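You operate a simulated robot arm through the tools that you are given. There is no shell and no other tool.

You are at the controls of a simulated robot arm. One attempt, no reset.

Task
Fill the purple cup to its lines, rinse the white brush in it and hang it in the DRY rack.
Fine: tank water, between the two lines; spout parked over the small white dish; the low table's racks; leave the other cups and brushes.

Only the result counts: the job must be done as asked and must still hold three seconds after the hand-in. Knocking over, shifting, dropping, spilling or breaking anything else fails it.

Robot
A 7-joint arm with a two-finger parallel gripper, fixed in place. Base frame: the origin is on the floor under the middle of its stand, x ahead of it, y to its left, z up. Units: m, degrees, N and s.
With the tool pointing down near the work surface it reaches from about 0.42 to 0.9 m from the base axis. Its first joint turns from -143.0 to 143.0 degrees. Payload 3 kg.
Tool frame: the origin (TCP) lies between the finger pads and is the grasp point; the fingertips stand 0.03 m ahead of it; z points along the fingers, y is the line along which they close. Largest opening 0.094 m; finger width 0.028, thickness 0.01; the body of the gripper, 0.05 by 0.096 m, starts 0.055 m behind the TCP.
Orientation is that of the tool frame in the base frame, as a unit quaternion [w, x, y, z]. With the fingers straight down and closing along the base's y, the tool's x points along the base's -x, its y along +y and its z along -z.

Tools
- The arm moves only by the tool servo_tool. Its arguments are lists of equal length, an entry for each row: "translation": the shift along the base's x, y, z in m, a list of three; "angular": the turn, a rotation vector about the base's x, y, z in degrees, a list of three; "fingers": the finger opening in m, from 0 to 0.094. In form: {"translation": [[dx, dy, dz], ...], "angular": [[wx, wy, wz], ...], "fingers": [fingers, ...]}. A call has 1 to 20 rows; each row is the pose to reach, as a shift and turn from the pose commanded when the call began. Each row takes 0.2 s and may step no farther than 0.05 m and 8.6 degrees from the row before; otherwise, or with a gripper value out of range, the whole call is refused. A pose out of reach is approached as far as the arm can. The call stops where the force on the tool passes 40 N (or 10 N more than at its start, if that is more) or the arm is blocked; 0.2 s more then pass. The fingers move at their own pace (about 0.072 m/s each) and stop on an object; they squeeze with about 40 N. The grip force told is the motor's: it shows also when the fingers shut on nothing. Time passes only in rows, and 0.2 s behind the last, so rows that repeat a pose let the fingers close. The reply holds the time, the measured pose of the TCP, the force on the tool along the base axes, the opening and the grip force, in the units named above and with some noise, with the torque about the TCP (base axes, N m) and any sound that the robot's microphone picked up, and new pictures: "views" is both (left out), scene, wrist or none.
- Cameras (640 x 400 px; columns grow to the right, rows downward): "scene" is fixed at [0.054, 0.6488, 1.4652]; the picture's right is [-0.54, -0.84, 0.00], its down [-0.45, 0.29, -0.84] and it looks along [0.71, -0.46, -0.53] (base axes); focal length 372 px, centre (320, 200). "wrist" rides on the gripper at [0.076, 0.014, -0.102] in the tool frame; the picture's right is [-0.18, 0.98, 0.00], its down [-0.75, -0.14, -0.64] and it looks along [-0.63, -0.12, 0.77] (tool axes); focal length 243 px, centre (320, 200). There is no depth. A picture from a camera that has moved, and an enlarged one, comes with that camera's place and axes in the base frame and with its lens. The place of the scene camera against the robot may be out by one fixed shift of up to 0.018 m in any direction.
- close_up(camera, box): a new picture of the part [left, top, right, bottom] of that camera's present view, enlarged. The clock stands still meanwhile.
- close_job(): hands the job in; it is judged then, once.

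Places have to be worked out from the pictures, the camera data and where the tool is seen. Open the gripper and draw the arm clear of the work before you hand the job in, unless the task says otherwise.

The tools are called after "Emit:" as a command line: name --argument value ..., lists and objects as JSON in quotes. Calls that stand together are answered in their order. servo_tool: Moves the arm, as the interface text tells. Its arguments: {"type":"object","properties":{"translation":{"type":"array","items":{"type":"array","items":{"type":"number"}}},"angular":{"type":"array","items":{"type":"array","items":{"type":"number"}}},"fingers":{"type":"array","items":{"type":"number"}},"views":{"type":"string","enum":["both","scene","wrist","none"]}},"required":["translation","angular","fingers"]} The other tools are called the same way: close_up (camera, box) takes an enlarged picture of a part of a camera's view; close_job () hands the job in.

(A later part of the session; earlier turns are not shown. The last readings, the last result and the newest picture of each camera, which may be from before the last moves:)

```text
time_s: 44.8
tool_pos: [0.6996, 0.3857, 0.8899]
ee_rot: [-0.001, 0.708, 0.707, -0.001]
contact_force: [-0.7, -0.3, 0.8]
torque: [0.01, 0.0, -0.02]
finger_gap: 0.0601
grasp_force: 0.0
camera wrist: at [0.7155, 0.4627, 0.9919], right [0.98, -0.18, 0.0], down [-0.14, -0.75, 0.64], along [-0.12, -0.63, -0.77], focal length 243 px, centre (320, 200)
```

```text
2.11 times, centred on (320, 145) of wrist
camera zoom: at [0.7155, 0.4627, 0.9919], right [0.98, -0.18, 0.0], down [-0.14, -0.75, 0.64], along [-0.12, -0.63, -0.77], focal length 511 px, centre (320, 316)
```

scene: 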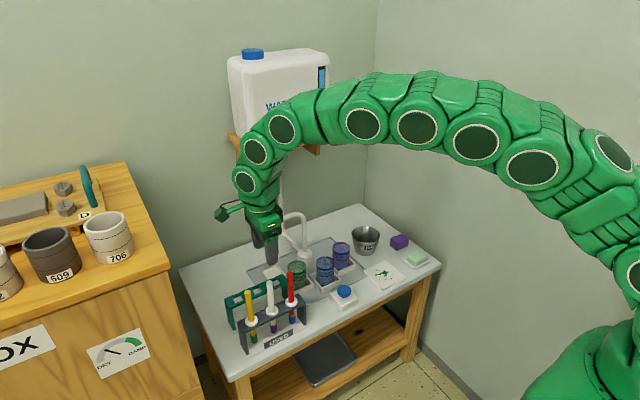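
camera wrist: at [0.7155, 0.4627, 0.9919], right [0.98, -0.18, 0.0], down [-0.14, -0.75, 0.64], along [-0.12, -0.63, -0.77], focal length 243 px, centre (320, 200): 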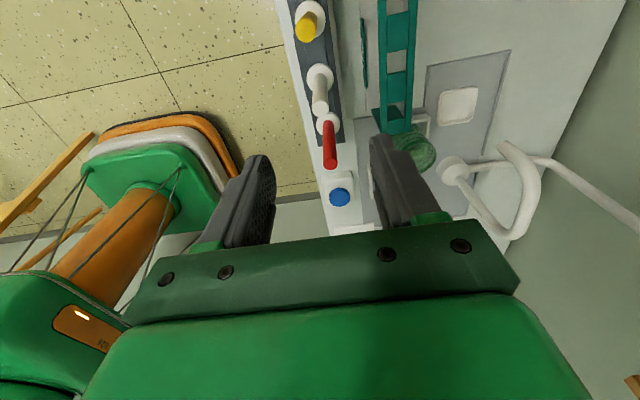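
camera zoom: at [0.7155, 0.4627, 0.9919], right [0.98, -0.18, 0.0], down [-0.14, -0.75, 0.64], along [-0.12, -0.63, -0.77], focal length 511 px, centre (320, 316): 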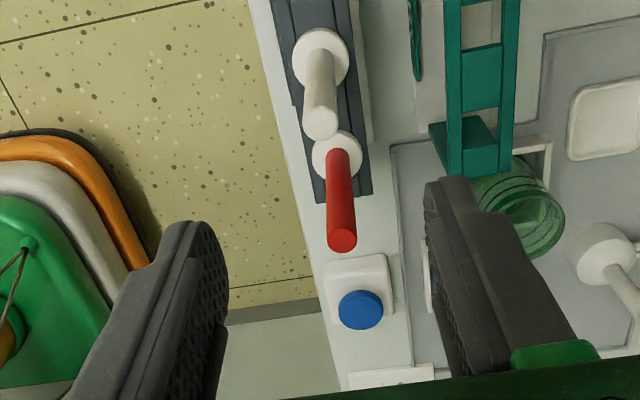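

The white brush's top is at about (0.702, 0.387) and the collar is directly below it. I'll shift x by 2.5 mm, lower to z 0.738 around the handle and close.

Emit:
servo_tool --translation '[[0.0025, 0.0005, -0.03], [0.0025, 0.0005, -0.06], [0.0025, 0.0005, -0.09], [0.0025, 0.0005, -0.12], [0.0025, 0.0005, -0.14], [0.0025, 0.0005, -0.152]]' --angular '[[0, 0, 0], [0, 0, 0], [0, 0, 0], [0, 0, 0], [0, 0, 0], [0, 0, 0]]' --fingers '[0.06, 0.06, 0.06, 0.06, 0.06, 0.06]'

Emit:
close_up --camera "wrist" --box '[220, 50, 420, 240]'

Emit:
close_up --camera "scene" --box '[210, 240, 330, 360]'

```text
time_s: 46.2
tool_pos: [0.7017, 0.3872, 0.7378]
ee_rot: [0.0, 0.706, 0.708, 0.0]
contact_force: [0.1, -0.1, 0.1]
torque: [0.0, -0.01, 0.0]
finger_gap: 0.06
grasp_force: 0.1
camera wrist: at [0.7171, 0.4631, 0.8395], right [0.98, -0.18, 0.0], down [-0.14, -0.75, 0.64], along [-0.12, -0.63, -0.77], focal length 243 px, centre (320, 200)
```

scene: 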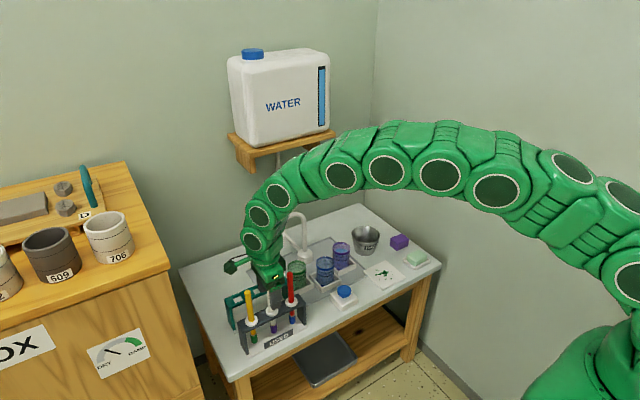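
wrist: 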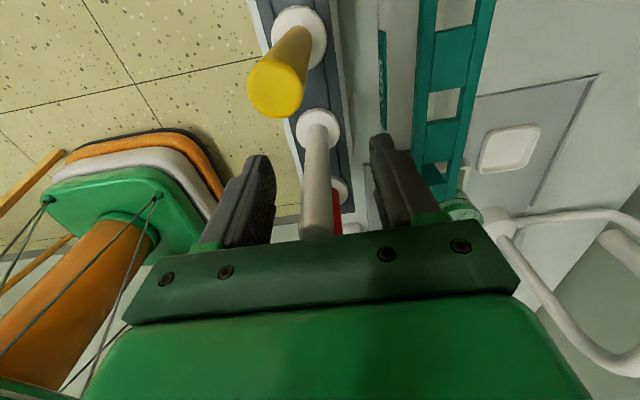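

```text
2.11 times, centred on (320, 145) of wrist
camera zoom: at [0.7171, 0.4631, 0.8395], right [0.98, -0.18, 0.0], down [-0.14, -0.75, 0.64], along [-0.12, -0.63, -0.77], focal length 511 px, centre (320, 316)
```

zoom: 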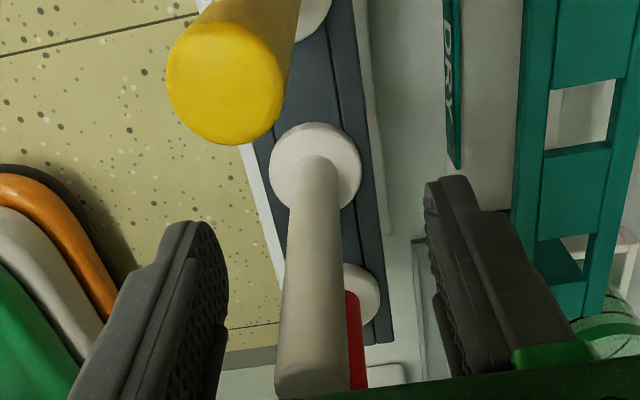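

```text
3.33 times, centred on (270, 300) of scene
camera zoom: at [0.054, 0.6488, 1.4652], right [-0.54, -0.84, 0.0], down [-0.45, 0.29, -0.84], along [0.71, -0.46, -0.53], focal length 1239 px, centre (487, -133)
```

zoom: 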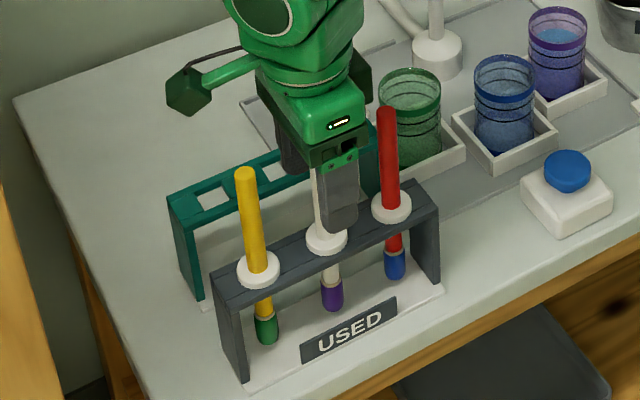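

The handle stands between the fingers and the teal rack's label reads DRY. I'll close on the handle.

Emit:
servo_tool --translation '[[0, 0, 0], [0, 0, 0], [0, 0, 0], [0, 0, 0]]' --angular '[[0, 0, 0], [0, 0, 0], [0, 0, 0], [0, 0, 0]]' --fingers '[0.03, 0.0, 0.0, 0.0]' --views "wrist"

```text
time_s: 47.2
tool_pos: [0.7023, 0.3864, 0.7374]
ee_rot: [0.001, 0.707, 0.708, 0.0]
contact_force: [-0.6, 1.3, -0.3]
torque: [-0.01, -0.04, 0.01]
finger_gap: 0.0147
grasp_force: 39.6
camera wrist: at [0.7172, 0.463, 0.8398], right [0.98, -0.18, 0.0], down [-0.14, -0.75, 0.64], along [-0.12, -0.63, -0.77], focal length 243 px, centre (320, 200)
```

wrist: 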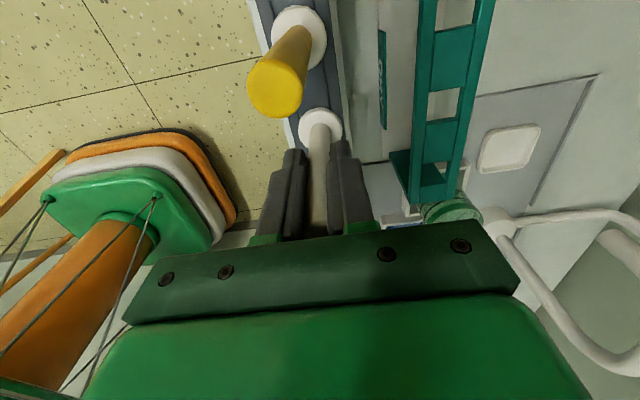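

The handle is gripped (gap 14.7 mm). I'll lift straight up and check that the brush comes clear of the hole without disturbing the neighbours.

Emit:
servo_tool --translation '[[0, 0, 0.01], [0, 0, 0.025], [0, 0, 0.045], [0, 0, 0.065], [0, 0, 0.085], [0, 0, 0.105], [0, 0, 0.125], [0, 0, 0.14]]' --angular '[[0, 0, 0], [0, 0, 0], [0, 0, 0], [0, 0, 0], [0, 0, 0], [0, 0, 0], [0, 0, 0], [0, 0, 0]]' --fingers '[0, 0, 0, 0, 0, 0, 0, 0]'

Emit:
close_up --camera "scene" --box '[210, 220, 350, 360]'

Emit:
close_up --camera "wrist" --box '[220, 50, 420, 240]'

```text
time_s: 49.0
tool_pos: [0.702, 0.3868, 0.8781]
ee_rot: [0.0, 0.706, 0.708, 0.0]
contact_force: [0.3, 0.7, -0.5]
torque: [-0.01, 0.03, -0.02]
finger_gap: 0.0145
grasp_force: 39.2
camera wrist: at [0.7174, 0.4638, 0.9806], right [0.98, -0.18, 0.0], down [-0.14, -0.75, 0.64], along [-0.12, -0.63, -0.77], focal length 243 px, centre (320, 200)
```

scene: 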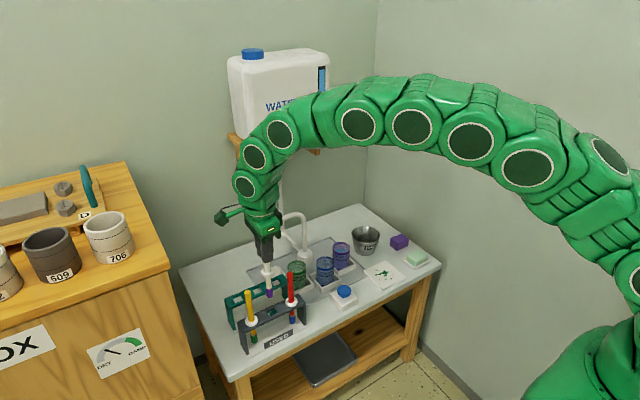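
wrist: 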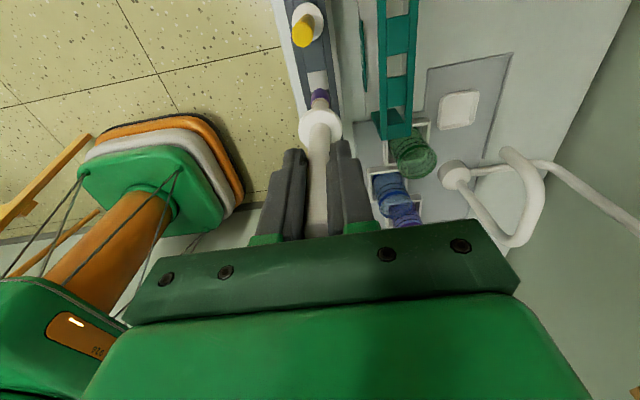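

```text
2.86 times, centred on (280, 290) of scene
camera zoom: at [0.054, 0.6488, 1.4652], right [-0.54, -0.84, 0.0], down [-0.45, 0.29, -0.84], along [0.71, -0.46, -0.53], focal length 1062 px, centre (434, -57)
```

zoom: 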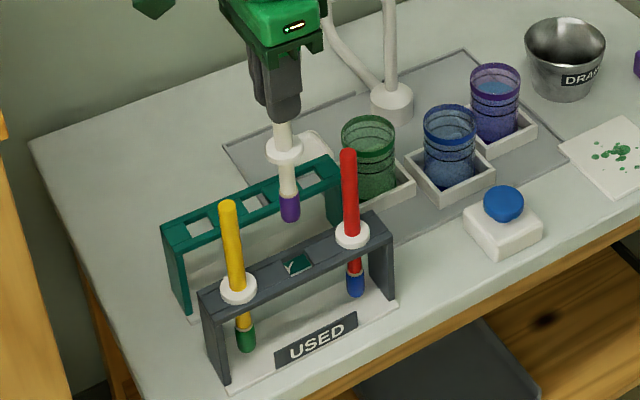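

```text
2.11 times, centred on (320, 145) of wrist
camera zoom: at [0.7174, 0.4638, 0.9806], right [0.98, -0.18, 0.0], down [-0.14, -0.75, 0.64], along [-0.12, -0.63, -0.77], focal length 511 px, centre (320, 316)
```

zoom: 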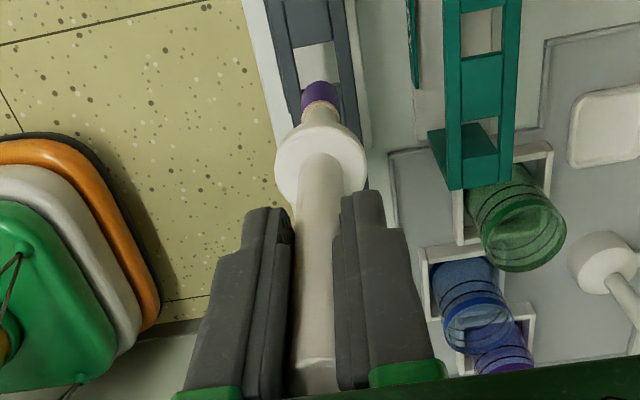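

The brush is out cleanly and its tip sits 0.168 m below the TCP, at z 0.710. I'll carry it at this height clear of the red brush and past the front of the cups to hover over the purple cup.

Emit:
servo_tool --translation '[[0.025, 0, 0], [0.053, 0, 0], [0.053, -0.03, 0], [0.053, -0.06, 0], [0.053, -0.09, 0], [0.053, -0.12, 0], [0.053, -0.15, 0], [0.053, -0.18, 0], [0.053, -0.21, 0], [0.053, -0.24, 0], [0.053, -0.27, 0], [0.063, -0.3, 0], [0.085, -0.322, 0], [0.11, -0.327, 0], [0.129, -0.327, 0]]' --angular '[[0, 0, 0], [0, 0, 0], [0, 0, 0], [0, 0, 0], [0, 0, 0], [0, 0, 0], [0, 0, 0], [0, 0, 0], [0, 0, 0], [0, 0, 0], [0, 0, 0], [0, 0, 0], [0, 0, 0], [0, 0, 0], [0, 0, 0]]' --fingers '[0, 0, 0, 0, 0, 0, 0, 0, 0, 0, 0, 0, 0, 0, 0]'

Emit:
close_up --camera "scene" --box '[290, 170, 390, 280]'

Emit:
close_up --camera "wrist" --box '[220, 50, 420, 240]'

```text
time_s: 52.2
tool_pos: [0.8312, 0.0591, 0.8786]
ee_rot: [0.001, 0.707, 0.708, 0.0]
contact_force: [-0.5, -0.3, 0.3]
torque: [0.02, 0.04, 0.01]
finger_gap: 0.0146
grasp_force: 40.1
camera wrist: at [0.8468, 0.1357, 0.9808], right [0.98, -0.18, 0.0], down [-0.14, -0.75, 0.64], along [-0.12, -0.63, -0.77], focal length 243 px, centre (320, 200)
```

scene: 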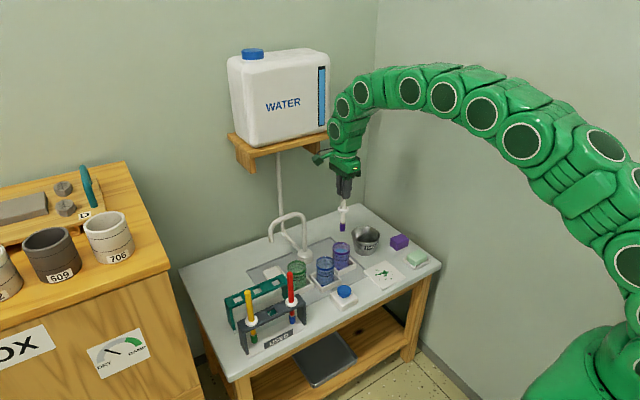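
wrist: 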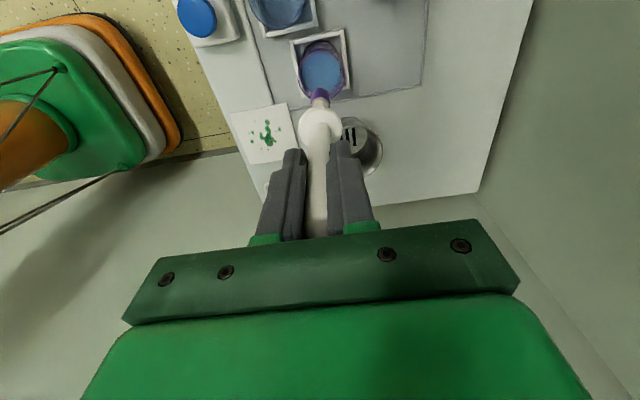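

```text
3.64 times, centred on (340, 225) of scene
camera zoom: at [0.054, 0.6488, 1.4652], right [-0.54, -0.84, 0.0], down [-0.45, 0.29, -0.84], along [0.71, -0.46, -0.53], focal length 1352 px, centre (247, 109)
```

zoom: 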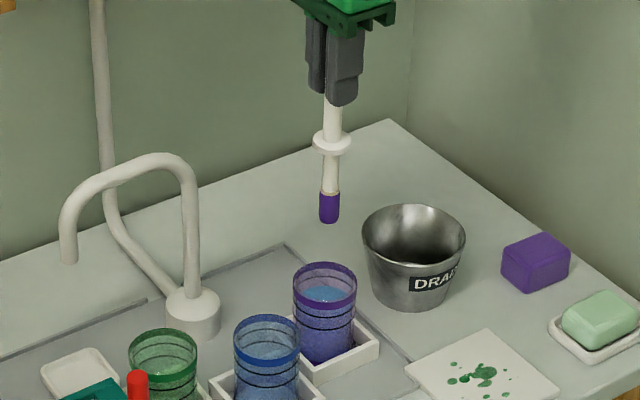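

```text
2.11 times, centred on (320, 145) of wrist
camera zoom: at [0.8468, 0.1357, 0.9808], right [0.98, -0.18, 0.0], down [-0.14, -0.75, 0.64], along [-0.12, -0.63, -0.77], focal length 511 px, centre (320, 316)
```

zoom: 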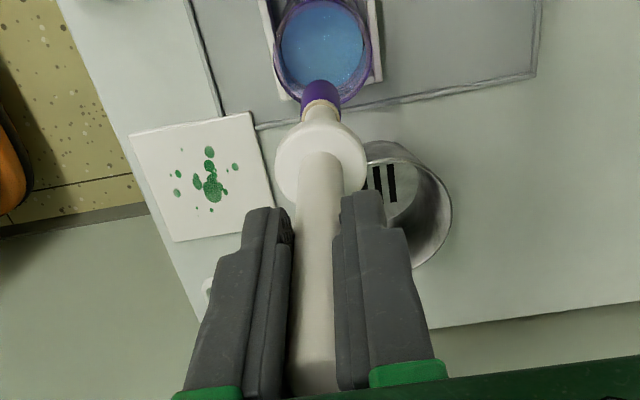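

The tip and cup centres agree to within 1–2 mm in both views. I'll lower the brush straight into the water until the tip is at about z 0.585, well under the surface and clear of the bottom.

Emit:
servo_tool --translation '[[0.001, 0, -0.02], [0.001, 0, -0.04], [0.001, 0, -0.06], [0.001, 0, -0.08], [0.001, 0, -0.095], [0.001, 0, -0.11], [0.001, 0, -0.12], [0.001, 0, -0.125]]' --angular '[[0, 0, 0], [0, 0, 0], [0, 0, 0], [0, 0, 0], [0, 0, 0], [0, 0, 0], [0, 0, 0], [0, 0, 0]]' --fingers '[0, 0, 0, 0, 0, 0, 0, 0]'

Emit:
close_up --camera "scene" --box '[310, 210, 380, 280]'

Emit:
close_up --camera "wrist" --box '[220, 30, 420, 240]'

```text
time_s: 54.0
tool_pos: [0.8314, 0.0605, 0.7532]
ee_rot: [0.0, 0.706, 0.708, 0.0]
contact_force: [0.4, 0.4, 0.3]
torque: [0.03, -0.02, -0.01]
finger_gap: 0.0142
grasp_force: 39.9
camera wrist: at [0.8476, 0.1366, 0.855], right [0.98, -0.18, 0.0], down [-0.14, -0.75, 0.64], along [-0.12, -0.63, -0.77], focal length 243 px, centre (320, 200)
```

scene: 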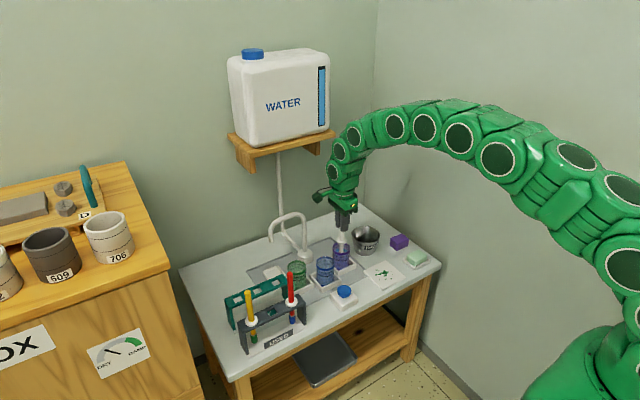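
wrist: 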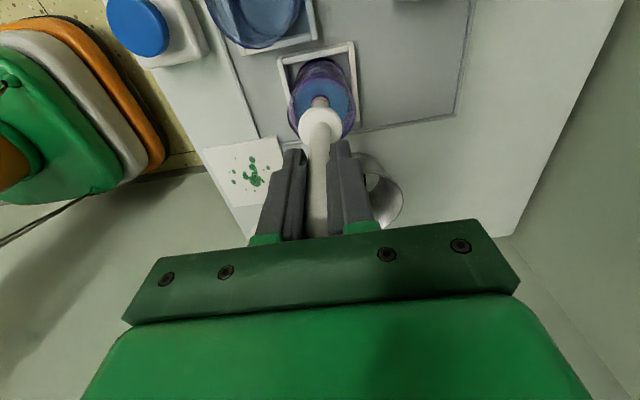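

```text
5.71 times, centred on (345, 245) of scene
camera zoom: at [0.054, 0.6488, 1.4652], right [-0.54, -0.84, 0.0], down [-0.45, 0.29, -0.84], along [0.71, -0.46, -0.53], focal length 2124 px, centre (177, -57)
```

zoom: 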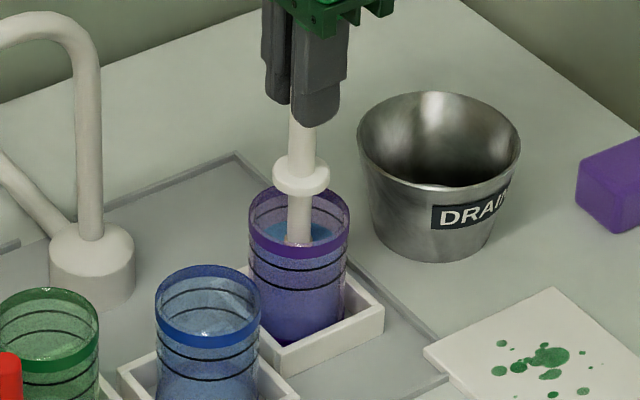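

```text
1.90 times, centred on (320, 135) of wrist
camera zoom: at [0.8476, 0.1366, 0.855], right [0.98, -0.18, 0.0], down [-0.14, -0.75, 0.64], along [-0.12, -0.63, -0.77], focal length 462 px, centre (320, 324)
```

zoom: 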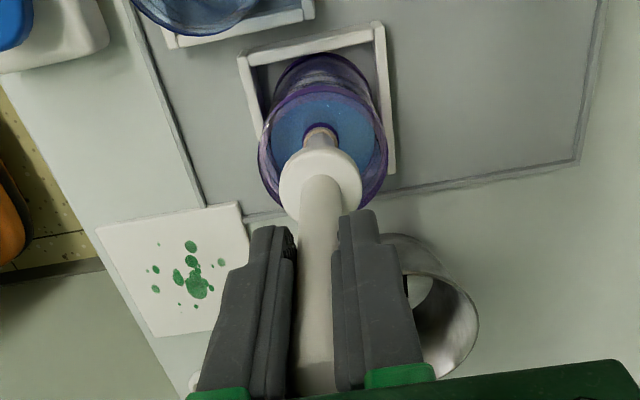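

The bristles are under water with no contact force. I'll swirl the brush in small 7 mm circles for two turns, staying clear of the walls and the bottom.

Emit:
servo_tool --translation '[[0.004, 0, 0], [0.007, 0, 0], [0.005, 0.005, 0], [0, 0.007, -0.002], [-0.005, 0.005, -0.002], [-0.007, 0, 0], [-0.005, -0.005, 0], [0, -0.007, 0], [0.005, -0.005, 0], [0.007, 0, -0.002], [0.005, 0.005, -0.002], [0, 0.007, 0], [-0.005, 0.005, 0], [-0.007, 0, 0], [-0.005, -0.005, 0], [0, -0.007, 0], [0.005, -0.005, 0], [0.004, 0, 0], [0, 0, 0], [0, 0, 0]]' --angular '[[0, 0, 0], [0, 0, 0], [0, 0, 0], [0, 0, 0], [0, 0, 0], [0, 0, 0], [0, 0, 0], [0, 0, 0], [0, 0, 0], [0, 0, 0], [0, 0, 0], [0, 0, 0], [0, 0, 0], [0, 0, 0], [0, 0, 0], [0, 0, 0], [0, 0, 0], [0, 0, 0], [0, 0, 0], [0, 0, 0]]' --fingers '[0, 0, 0, 0, 0, 0, 0, 0, 0, 0, 0, 0, 0, 0, 0, 0, 0, 0, 0, 0]'

Emit:
close_up --camera "scene" --box '[310, 210, 380, 280]'

Emit:
close_up --camera "wrist" --box '[280, 50, 380, 150]'

```text
time_s: 58.2
tool_pos: [0.8316, 0.0601, 0.7529]
ee_rot: [0.0, 0.706, 0.708, 0.0]
contact_force: [-0.1, 0.2, -0.9]
torque: [-0.02, -0.03, 0.0]
finger_gap: 0.0145
grasp_force: 40.5
camera wrist: at [0.8476, 0.1367, 0.8545], right [0.98, -0.18, 0.0], down [-0.14, -0.75, 0.64], along [-0.12, -0.63, -0.77], focal length 243 px, centre (320, 200)
```

scene: 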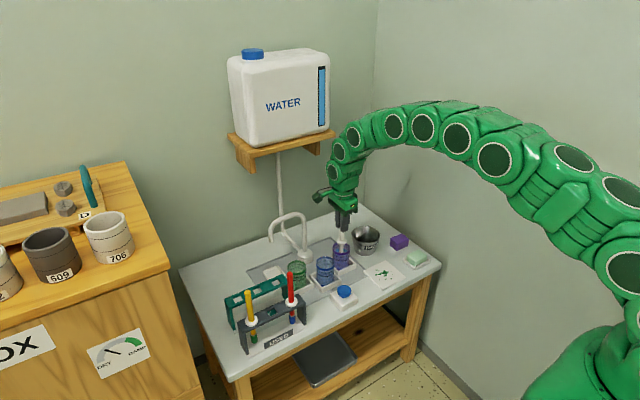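
wrist: 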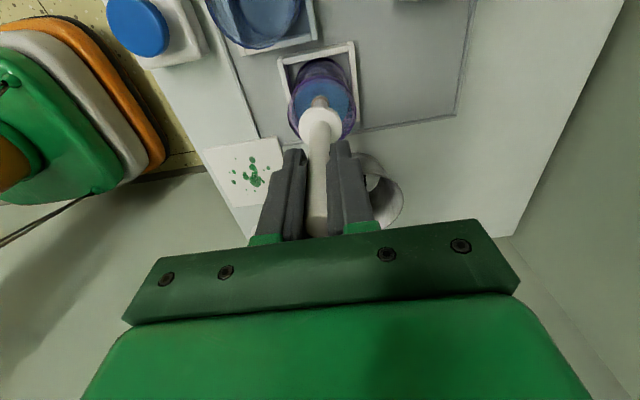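

```text
5.71 times, centred on (345, 245) of scene
camera zoom: at [0.054, 0.6488, 1.4652], right [-0.54, -0.84, 0.0], down [-0.45, 0.29, -0.84], along [0.71, -0.46, -0.53], focal length 2124 px, centre (177, -57)
```

zoom: 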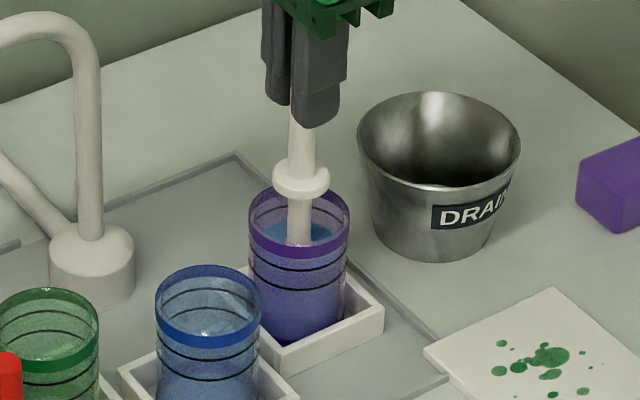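

```text
4.00 times, centred on (330, 100) of wrist
camera zoom: at [0.8476, 0.1367, 0.8545], right [0.98, -0.18, 0.0], down [-0.14, -0.75, 0.64], along [-0.12, -0.63, -0.77], focal length 970 px, centre (280, 600)
```

zoom: 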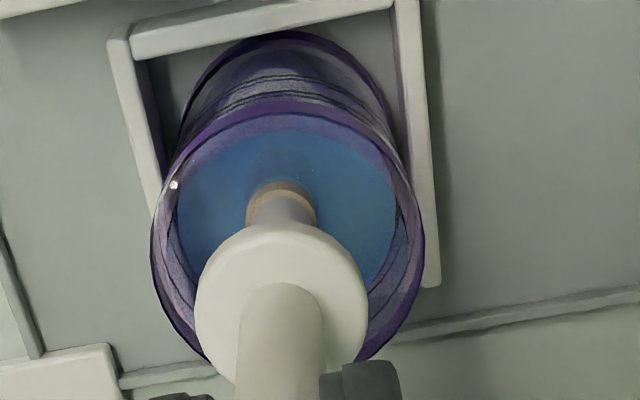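

The purple ring that showed around the ferrule before the swirl is gone. I'll raise the brush slowly until the tip is just above the surface but still inside the cup, let it drip there, and look at the bristles.

Emit:
servo_tool --translation '[[0, 0, 0.01], [0, 0, 0.02], [0, 0, 0.03], [0, 0, 0.04], [0, 0, 0.048], [0, 0, 0.052], [0, 0, 0.052], [0, 0, 0.052], [0, 0, 0.052], [0, 0, 0.052], [0, 0, 0.052], [0, 0, 0.052], [0, 0, 0.052], [0, 0, 0.052], [0, 0, 0.052]]' --angular '[[0, 0, 0], [0, 0, 0], [0, 0, 0], [0, 0, 0], [0, 0, 0], [0, 0, 0], [0, 0, 0], [0, 0, 0], [0, 0, 0], [0, 0, 0], [0, 0, 0], [0, 0, 0], [0, 0, 0], [0, 0, 0], [0, 0, 0]]' --fingers '[0, 0, 0, 0, 0, 0, 0, 0, 0, 0, 0, 0, 0, 0, 0]'

Emit:
close_up --camera "scene" --box '[315, 205, 375, 265]'

Emit:
close_up --camera "wrist" --box '[280, 40, 380, 140]'

```text
time_s: 61.4
tool_pos: [0.8328, 0.0613, 0.8058]
ee_rot: [0.0, 0.707, 0.708, 0.0]
contact_force: [1.1, -0.6, 0.0]
torque: [0.0, 0.01, 0.02]
finger_gap: 0.0143
grasp_force: 40.7
camera wrist: at [0.8476, 0.1368, 0.9069], right [0.98, -0.18, 0.0], down [-0.14, -0.75, 0.64], along [-0.12, -0.63, -0.77], focal length 243 px, centre (320, 200)
```

scene: 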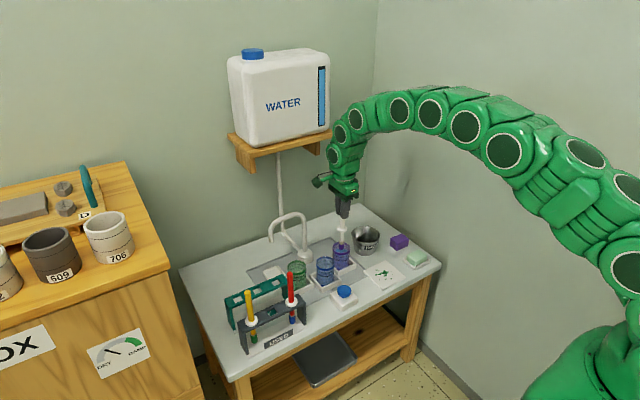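
wrist: 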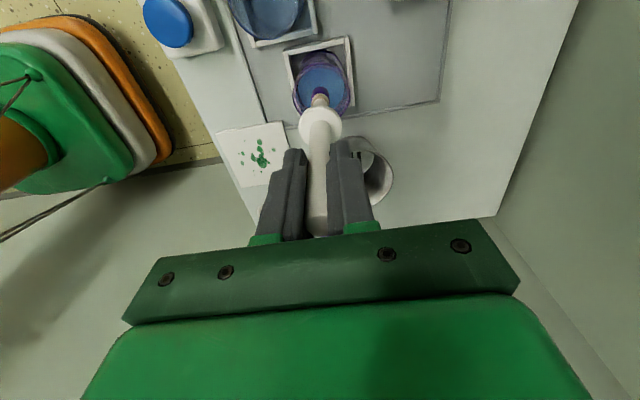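

```text
6.67 times, centred on (345, 235) of scene
camera zoom: at [0.054, 0.6488, 1.4652], right [-0.54, -0.84, 0.0], down [-0.45, 0.29, -0.84], along [0.71, -0.46, -0.53], focal length 2478 px, centre (153, -33)
```

zoom: 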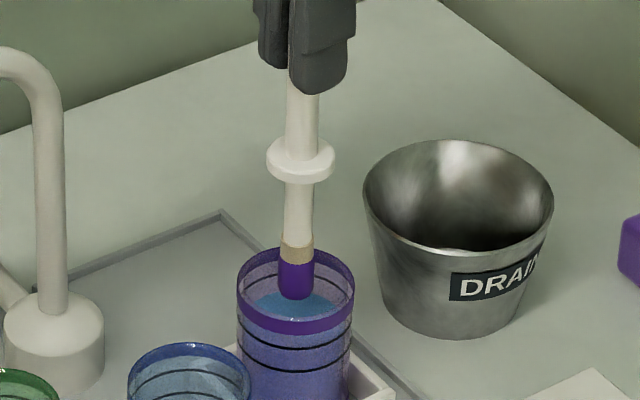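

```text
4.00 times, centred on (330, 90) of wrist
camera zoom: at [0.8476, 0.1368, 0.9069], right [0.98, -0.18, 0.0], down [-0.14, -0.75, 0.64], along [-0.12, -0.63, -0.77], focal length 970 px, centre (280, 640)
```

zoom: 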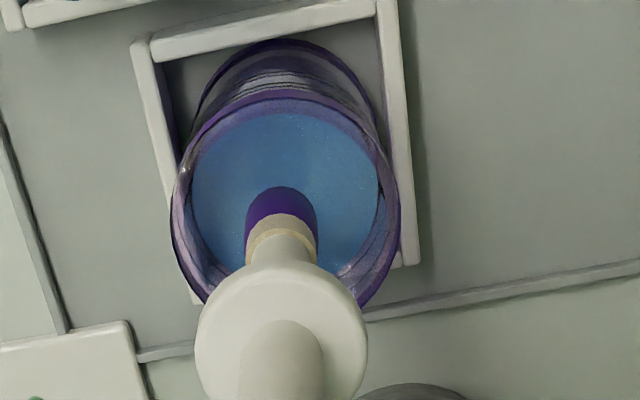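

The bristles still look purple, which may just be their own colour, but I'd rather rinse thoroughly. I'll dip again slightly deeper (tip at about 0.578) and swirl longer with 9 mm circles.

Emit:
servo_tool --translation '[[0, 0, -0.02], [0, 0, -0.04], [0, 0, -0.055], [0.005, 0, -0.059], [0.009, 0, -0.059], [0.0045, 0.0078, -0.059], [-0.0045, 0.0078, -0.059], [-0.009, 0, -0.059], [-0.0045, -0.0078, -0.059], [0.0045, -0.0078, -0.059], [0.009, 0, -0.059], [0.0045, 0.0078, -0.059], [-0.0045, 0.0078, -0.059], [-0.009, 0, -0.059], [-0.0045, -0.0078, -0.059], [0.0045, -0.0078, -0.059], [0.009, 0, -0.059], [0.0045, 0.0078, -0.059], [-0.0045, 0.0078, -0.059], [0, 0, -0.059]]' --angular '[[0, 0, 0], [0, 0, 0], [0, 0, 0], [0, 0, 0], [0, 0, 0], [0, 0, 0], [0, 0, 0], [0, 0, 0], [0, 0, 0], [0, 0, 0], [0, 0, 0], [0, 0, 0], [0, 0, 0], [0, 0, 0], [0, 0, 0], [0, 0, 0], [0, 0, 0], [0, 0, 0], [0, 0, 0], [0, 0, 0]]' --fingers '[0, 0, 0, 0, 0, 0, 0, 0, 0, 0, 0, 0, 0, 0, 0, 0, 0, 0, 0, 0]' --views "wrist"

Emit:
servo_tool --translation '[[0.007, 0, 0.008], [0.0035, 0.006, 0.016], [-0.0035, 0.006, 0.008], [-0.007, 0, 0], [-0.0035, -0.006, 0.008], [0.0035, -0.006, 0.016], [0.007, 0, 0.008], [0.0035, 0.006, 0], [-0.0035, 0.006, 0.008], [-0.007, 0, 0.016], [-0.0035, -0.006, 0.008], [0.0035, -0.006, 0], [0.007, 0, 0.008], [0.0035, 0.006, 0.016], [-0.0035, 0.006, 0.008], [-0.007, 0, 0], [-0.0035, -0.006, 0], [0.0035, -0.006, 0], [0, 0, 0], [0, 0, 0]]' --angular '[[0, 0, 0], [0, 0, 0], [0, 0, 0], [0, 0, 0], [0, 0, 0], [0, 0, 0], [0, 0, 0], [0, 0, 0], [0, 0, 0], [0, 0, 0], [0, 0, 0], [0, 0, 0], [0, 0, 0], [0, 0, 0], [0, 0, 0], [0, 0, 0], [0, 0, 0], [0, 0, 0], [0, 0, 0], [0, 0, 0]]' --fingers '[0, 0, 0, 0, 0, 0, 0, 0, 0, 0, 0, 0, 0, 0, 0, 0, 0, 0, 0, 0]'

Emit:
close_up --camera "scene" --box '[315, 205, 375, 265]'

Emit:
close_up --camera "wrist" --box '[280, 50, 380, 150]'

```text
time_s: 65.6
tool_pos: [0.834, 0.0608, 0.7463]
ee_rot: [-0.001, 0.706, 0.708, 0.0]
contact_force: [-0.8, -0.3, -0.7]
torque: [0.03, 0.05, 0.02]
finger_gap: 0.0146
grasp_force: 40.0
camera wrist: at [0.8478, 0.1364, 0.848], right [0.98, -0.18, 0.0], down [-0.14, -0.75, 0.64], along [-0.12, -0.63, -0.77], focal length 243 px, centre (320, 200)
```

wrist: 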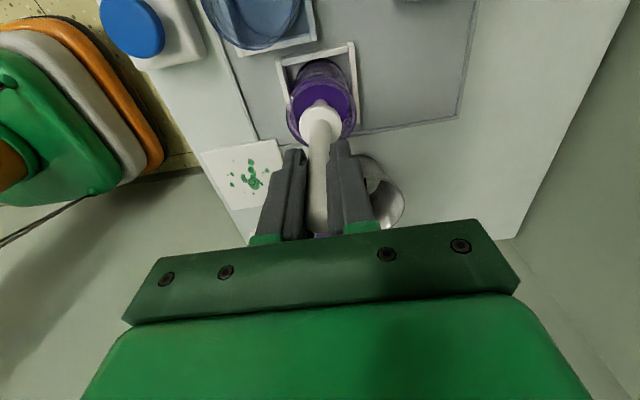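

```text
time_s: 69.8
tool_pos: [0.8326, 0.0611, 0.7462]
ee_rot: [0.0, 0.706, 0.708, 0.0]
contact_force: [-0.3, -0.2, 0.6]
torque: [-0.02, 0.04, -0.04]
finger_gap: 0.0147
grasp_force: 40.8
camera wrist: at [0.8475, 0.1366, 0.8479], right [0.98, -0.18, 0.0], down [-0.14, -0.75, 0.64], along [-0.12, -0.63, -0.77], focal length 243 px, centre (320, 200)
```

scene: 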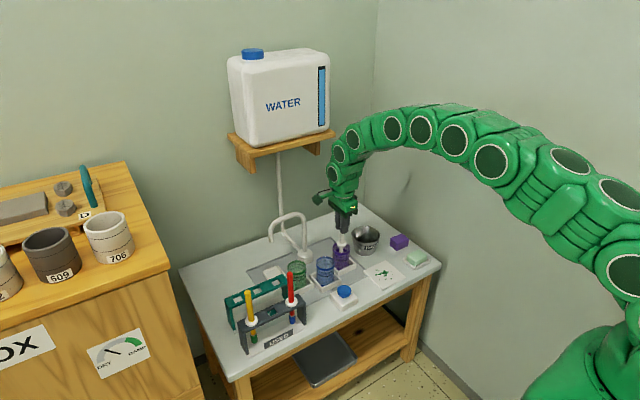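
wrist: 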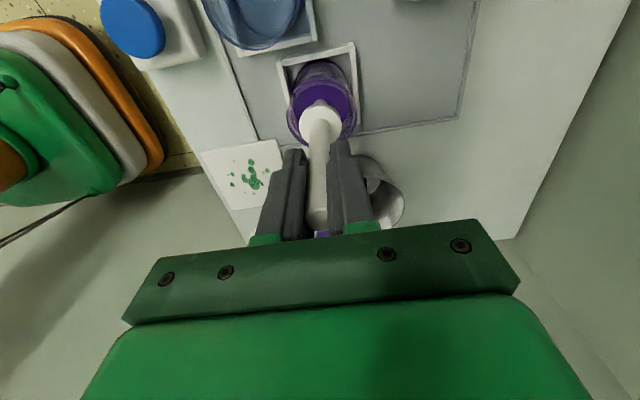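

```text
6.67 times, centred on (345, 235) of scene
camera zoom: at [0.054, 0.6488, 1.4652], right [-0.54, -0.84, 0.0], down [-0.45, 0.29, -0.84], along [0.71, -0.46, -0.53], focal length 2478 px, centre (153, -33)
```

zoom: 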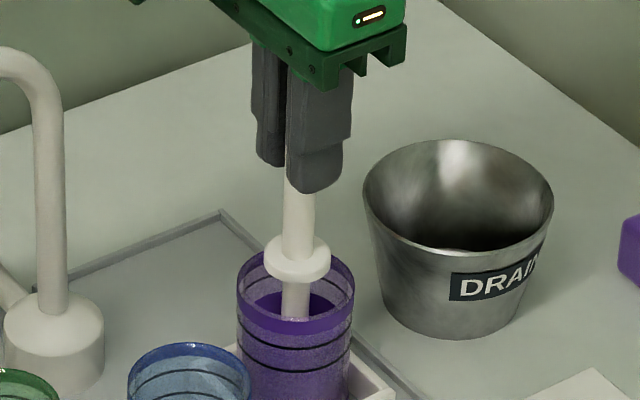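

```text
4.00 times, centred on (330, 100) of wrist
camera zoom: at [0.8475, 0.1366, 0.8479], right [0.98, -0.18, 0.0], down [-0.14, -0.75, 0.64], along [-0.12, -0.63, -0.77], focal length 970 px, centre (280, 600)
```

zoom: 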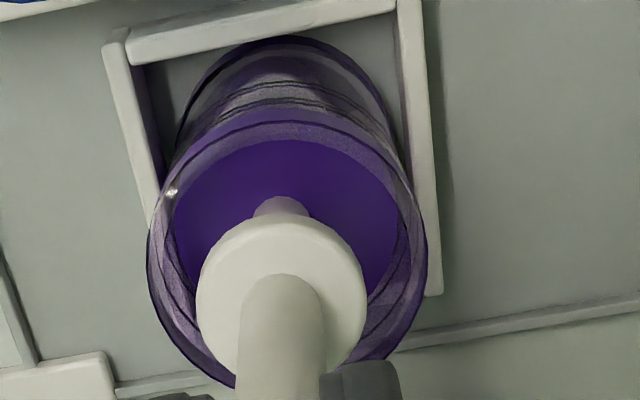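

The water has turned purple, so the paint has come off. I'll raise the brush slowly to just above the surface inside the cup, let it drip, and look at the bristles.

Emit:
servo_tool --translation '[[0, 0, 0.01], [0, 0, 0.02], [0, 0, 0.03], [0, 0, 0.04], [0, 0, 0.05], [0, 0, 0.058], [0, 0, 0.06], [0, 0, 0.06], [0, 0, 0.06], [0, 0, 0.06], [0, 0, 0.06], [0, 0, 0.06], [0, 0, 0.06], [0, 0, 0.06], [0, 0, 0.06], [0, 0, 0.06], [0, 0, 0.06]]' --angular '[[0, 0, 0], [0, 0, 0], [0, 0, 0], [0, 0, 0], [0, 0, 0], [0, 0, 0], [0, 0, 0], [0, 0, 0], [0, 0, 0], [0, 0, 0], [0, 0, 0], [0, 0, 0], [0, 0, 0], [0, 0, 0], [0, 0, 0], [0, 0, 0], [0, 0, 0]]' --fingers '[0, 0, 0, 0, 0, 0, 0, 0, 0, 0, 0, 0, 0, 0, 0, 0, 0]'

Emit:
close_up --camera "scene" --box '[315, 205, 375, 265]'

Emit:
close_up --camera "wrist" --box '[280, 40, 380, 140]'

```text
time_s: 73.4
tool_pos: [0.8318, 0.0599, 0.806]
ee_rot: [0.0, 0.707, 0.707, 0.0]
contact_force: [-0.1, -0.6, 0.1]
torque: [-0.03, 0.03, -0.01]
finger_gap: 0.0144
grasp_force: 40.1
camera wrist: at [0.8479, 0.1362, 0.9078], right [0.98, -0.18, 0.0], down [-0.14, -0.75, 0.64], along [-0.12, -0.63, -0.77], focal length 243 px, centre (320, 200)
```

scene: 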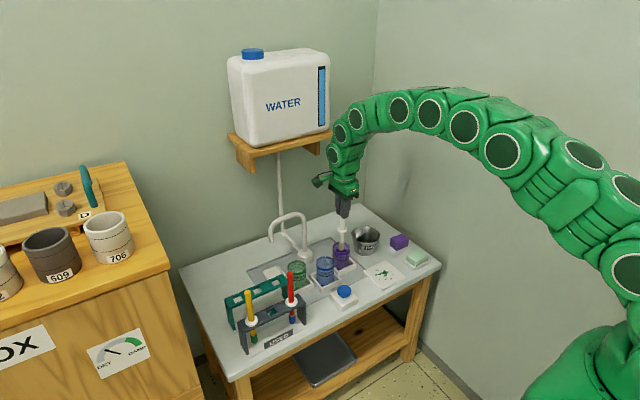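
wrist: 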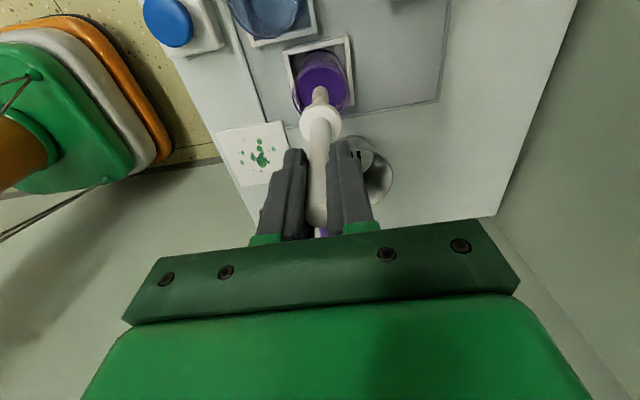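

```text
6.67 times, centred on (345, 235) of scene
camera zoom: at [0.054, 0.6488, 1.4652], right [-0.54, -0.84, 0.0], down [-0.45, 0.29, -0.84], along [0.71, -0.46, -0.53], focal length 2478 px, centre (153, -33)
```

zoom: 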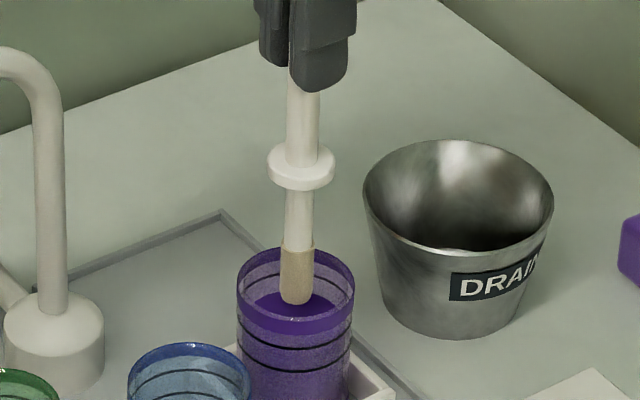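

```text
4.00 times, centred on (330, 90) of wrist
camera zoom: at [0.8479, 0.1362, 0.9078], right [0.98, -0.18, 0.0], down [-0.14, -0.75, 0.64], along [-0.12, -0.63, -0.77], focal length 970 px, centre (280, 640)
```

zoom: 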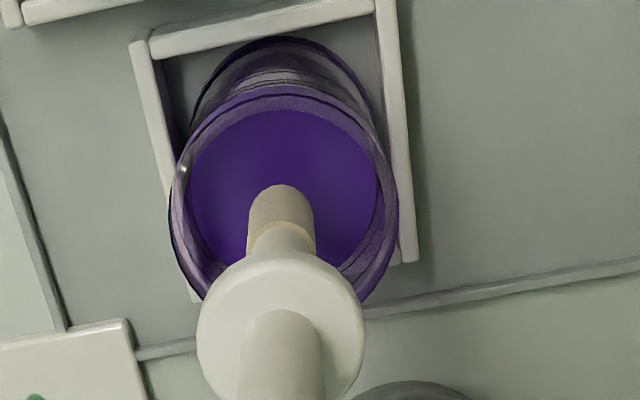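

The bristles are now clean (tan), and the level still sits between the lines. I'll lift the brush clear and carry it back around the cups' front to hover above the DRY rack's middle hole at about (0.795, 0.387).

Emit:
servo_tool --translation '[[0, 0, 0.025], [0, 0, 0.05], [-0.005, 0, 0.072], [-0.03, 0.002, 0.075], [-0.055, 0.01, 0.075], [-0.073, 0.03, 0.075], [-0.077, 0.06, 0.075], [-0.077, 0.09, 0.075], [-0.077, 0.12, 0.075], [-0.077, 0.15, 0.075], [-0.077, 0.18, 0.075], [-0.077, 0.21, 0.075], [-0.077, 0.24, 0.075], [-0.072, 0.27, 0.075], [-0.06, 0.295, 0.075], [-0.045, 0.315, 0.075], [-0.037, 0.327, 0.075]]' --angular '[[0, 0, 0], [0, 0, 0], [0, 0, 0], [0, 0, 0], [0, 0, 0], [0, 0, 0], [0, 0, 0], [0, 0, 0], [0, 0, 0], [0, 0, 0], [0, 0, 0], [0, 0, 0], [0, 0, 0], [0, 0, 0], [0, 0, 0], [0, 0, 0], [0, 0, 0]]' --fingers '[0, 0, 0, 0, 0, 0, 0, 0, 0, 0, 0, 0, 0, 0, 0, 0, 0]'

Emit:
close_up --camera "scene" --box '[215, 225, 315, 325]'

Emit:
close_up --camera "wrist" --box '[260, 0, 400, 160]'

```text
time_s: 77.0
tool_pos: [0.7958, 0.3875, 0.8801]
ee_rot: [0.0, 0.706, 0.708, -0.001]
contact_force: [-0.5, 0.1, -0.7]
torque: [0.02, 0.04, -0.01]
finger_gap: 0.0148
grasp_force: 39.9
camera wrist: at [0.811, 0.4638, 0.9826], right [0.98, -0.18, 0.0], down [-0.14, -0.75, 0.64], along [-0.12, -0.63, -0.77], focal length 243 px, centre (320, 200)
```

scene: 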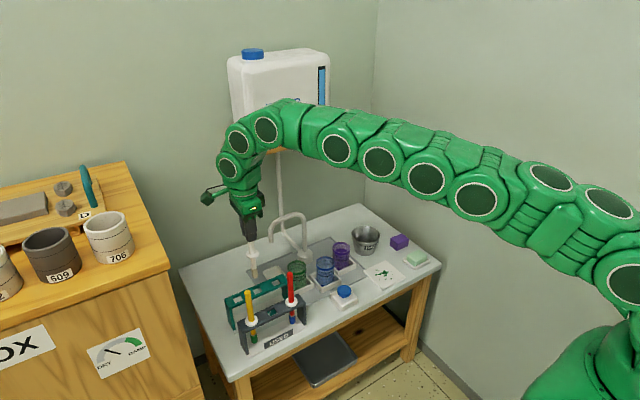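
wrist: 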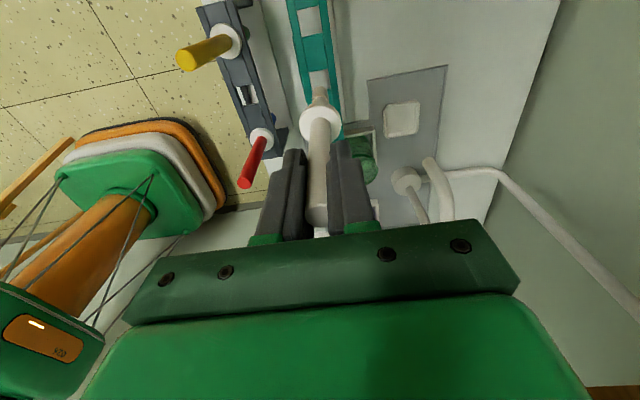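

```text
4.00 times, centred on (265, 275) of scene
camera zoom: at [0.054, 0.6488, 1.4652], right [-0.54, -0.84, 0.0], down [-0.45, 0.29, -0.84], along [0.71, -0.46, -0.53], focal length 1487 px, centre (540, -100)
```

zoom: 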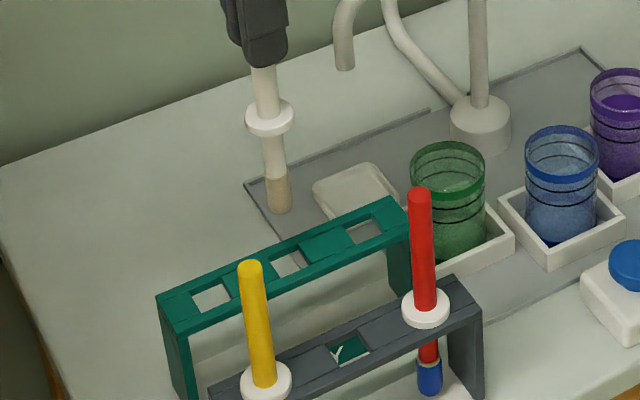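

```text
2.50 times, centred on (330, 80) of wrist
camera zoom: at [0.811, 0.4638, 0.9826], right [0.98, -0.18, 0.0], down [-0.14, -0.75, 0.64], along [-0.12, -0.63, -0.77], focal length 606 px, centre (295, 500)
```

zoom: 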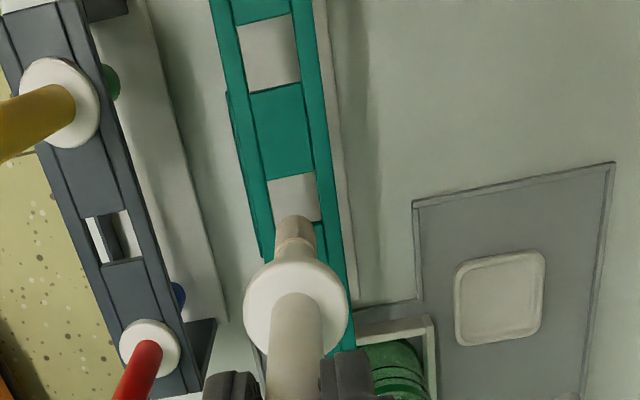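

The middle DRY hole triangulates to about (0.796, 0.386, 0.655), almost straight below the brush. I'll shift y by -1 mm, lower until the tip is just above the hole, and check the alignment there.

Emit:
servo_tool --translation '[[0, -0.001, -0.015], [0, -0.001, -0.03], [0, -0.001, -0.042], [0, -0.001, -0.048]]' --angular '[[0, 0, 0], [0, 0, 0], [0, 0, 0], [0, 0, 0]]' --fingers '[0, 0, 0, 0]'

Emit:
close_up --camera "scene" --box '[230, 250, 310, 310]'

Emit:
close_up --camera "wrist" --box '[270, 0, 370, 140]'

```text
time_s: 78.0
tool_pos: [0.795, 0.3859, 0.8325]
ee_rot: [0.0, 0.707, 0.708, 0.0]
contact_force: [-0.1, 0.8, -0.8]
torque: [-0.01, 0.0, 0.0]
finger_gap: 0.0148
grasp_force: 39.8
camera wrist: at [0.8104, 0.4627, 0.9347], right [0.98, -0.18, 0.0], down [-0.14, -0.75, 0.64], along [-0.12, -0.63, -0.77], focal length 243 px, centre (320, 200)
```

scene: 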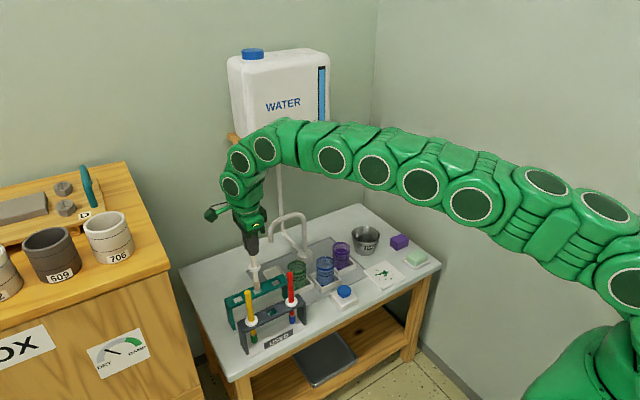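
wrist: 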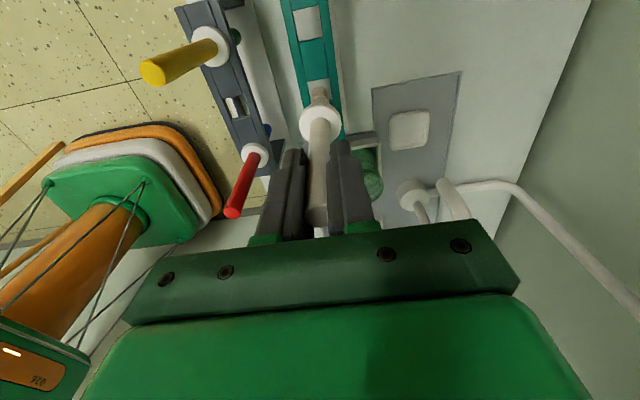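

```text
6.67 times, centred on (270, 280) of scene
camera zoom: at [0.054, 0.6488, 1.4652], right [-0.54, -0.84, 0.0], down [-0.45, 0.29, -0.84], along [0.71, -0.46, -0.53], focal length 2478 px, centre (653, -333)
```

zoom: 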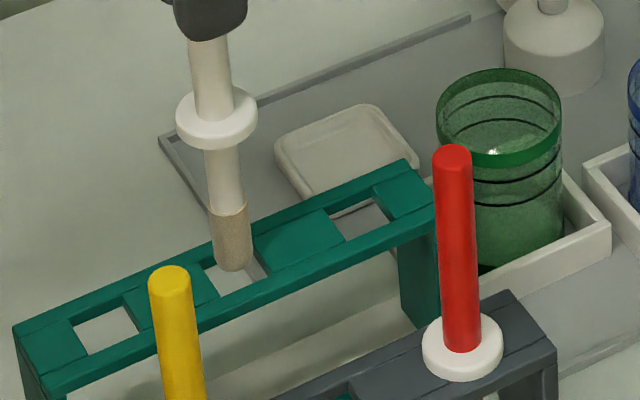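

```text
2.86 times, centred on (320, 70) of wrist
camera zoom: at [0.8104, 0.4627, 0.9347], right [0.98, -0.18, 0.0], down [-0.14, -0.75, 0.64], along [-0.12, -0.63, -0.77], focal length 693 px, centre (320, 571)
```

zoom: 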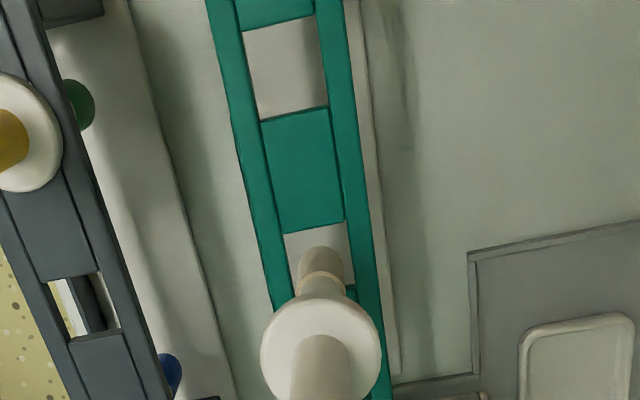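

In both views the tip sits centred over the middle DRY hole. I'll lower it 25 mm into the hole and check force and picture.

Emit:
servo_tool --translation '[[0.0005, 0, -0.007], [0.0005, 0, -0.014], [0.0005, 0, -0.021], [0.0005, 0, -0.028]]' --angular '[[0, 0, 0], [0, 0, 0], [0, 0, 0], [0, 0, 0]]' --fingers '[0, 0, 0, 0]' --views "wrist"

Emit:
close_up --camera "scene" --box '[230, 250, 310, 310]'

Emit:
close_up --camera "wrist" --box '[270, 0, 370, 140]'

```text
time_s: 79.0
tool_pos: [0.7961, 0.385, 0.8055]
ee_rot: [0.001, 0.707, 0.708, 0.0]
contact_force: [-0.5, -0.4, -0.2]
torque: [0.03, -0.04, 0.01]
finger_gap: 0.0148
grasp_force: 40.2
camera wrist: at [0.8113, 0.4622, 0.9066], right [0.98, -0.18, 0.0], down [-0.14, -0.75, 0.64], along [-0.12, -0.63, -0.77], focal length 243 px, centre (320, 200)
```

wrist: 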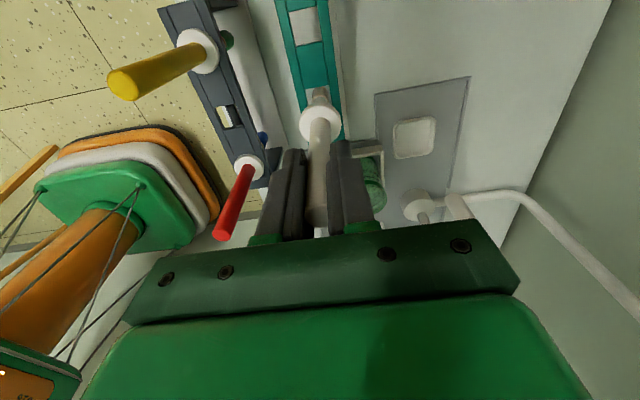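

```text
6.67 times, centred on (270, 280) of scene
camera zoom: at [0.054, 0.6488, 1.4652], right [-0.54, -0.84, 0.0], down [-0.45, 0.29, -0.84], along [0.71, -0.46, -0.53], focal length 2478 px, centre (653, -333)
```

zoom: 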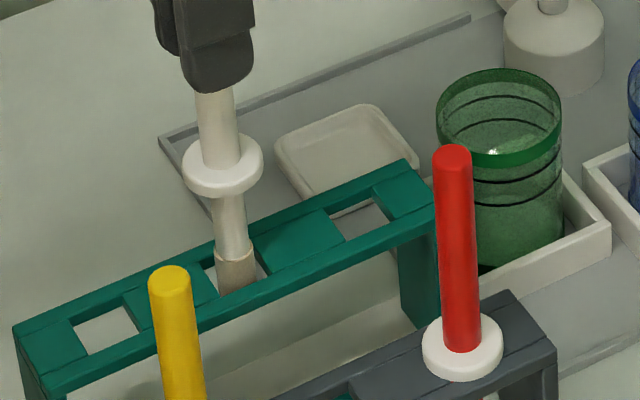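

```text
2.86 times, centred on (320, 70) of wrist
camera zoom: at [0.8113, 0.4622, 0.9066], right [0.98, -0.18, 0.0], down [-0.14, -0.75, 0.64], along [-0.12, -0.63, -0.77], focal length 693 px, centre (320, 571)
```

zoom: 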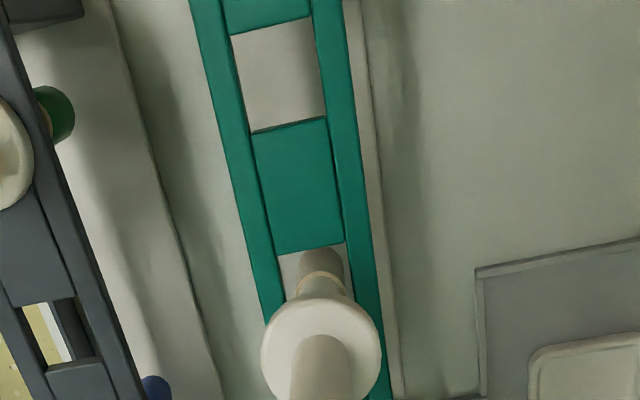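

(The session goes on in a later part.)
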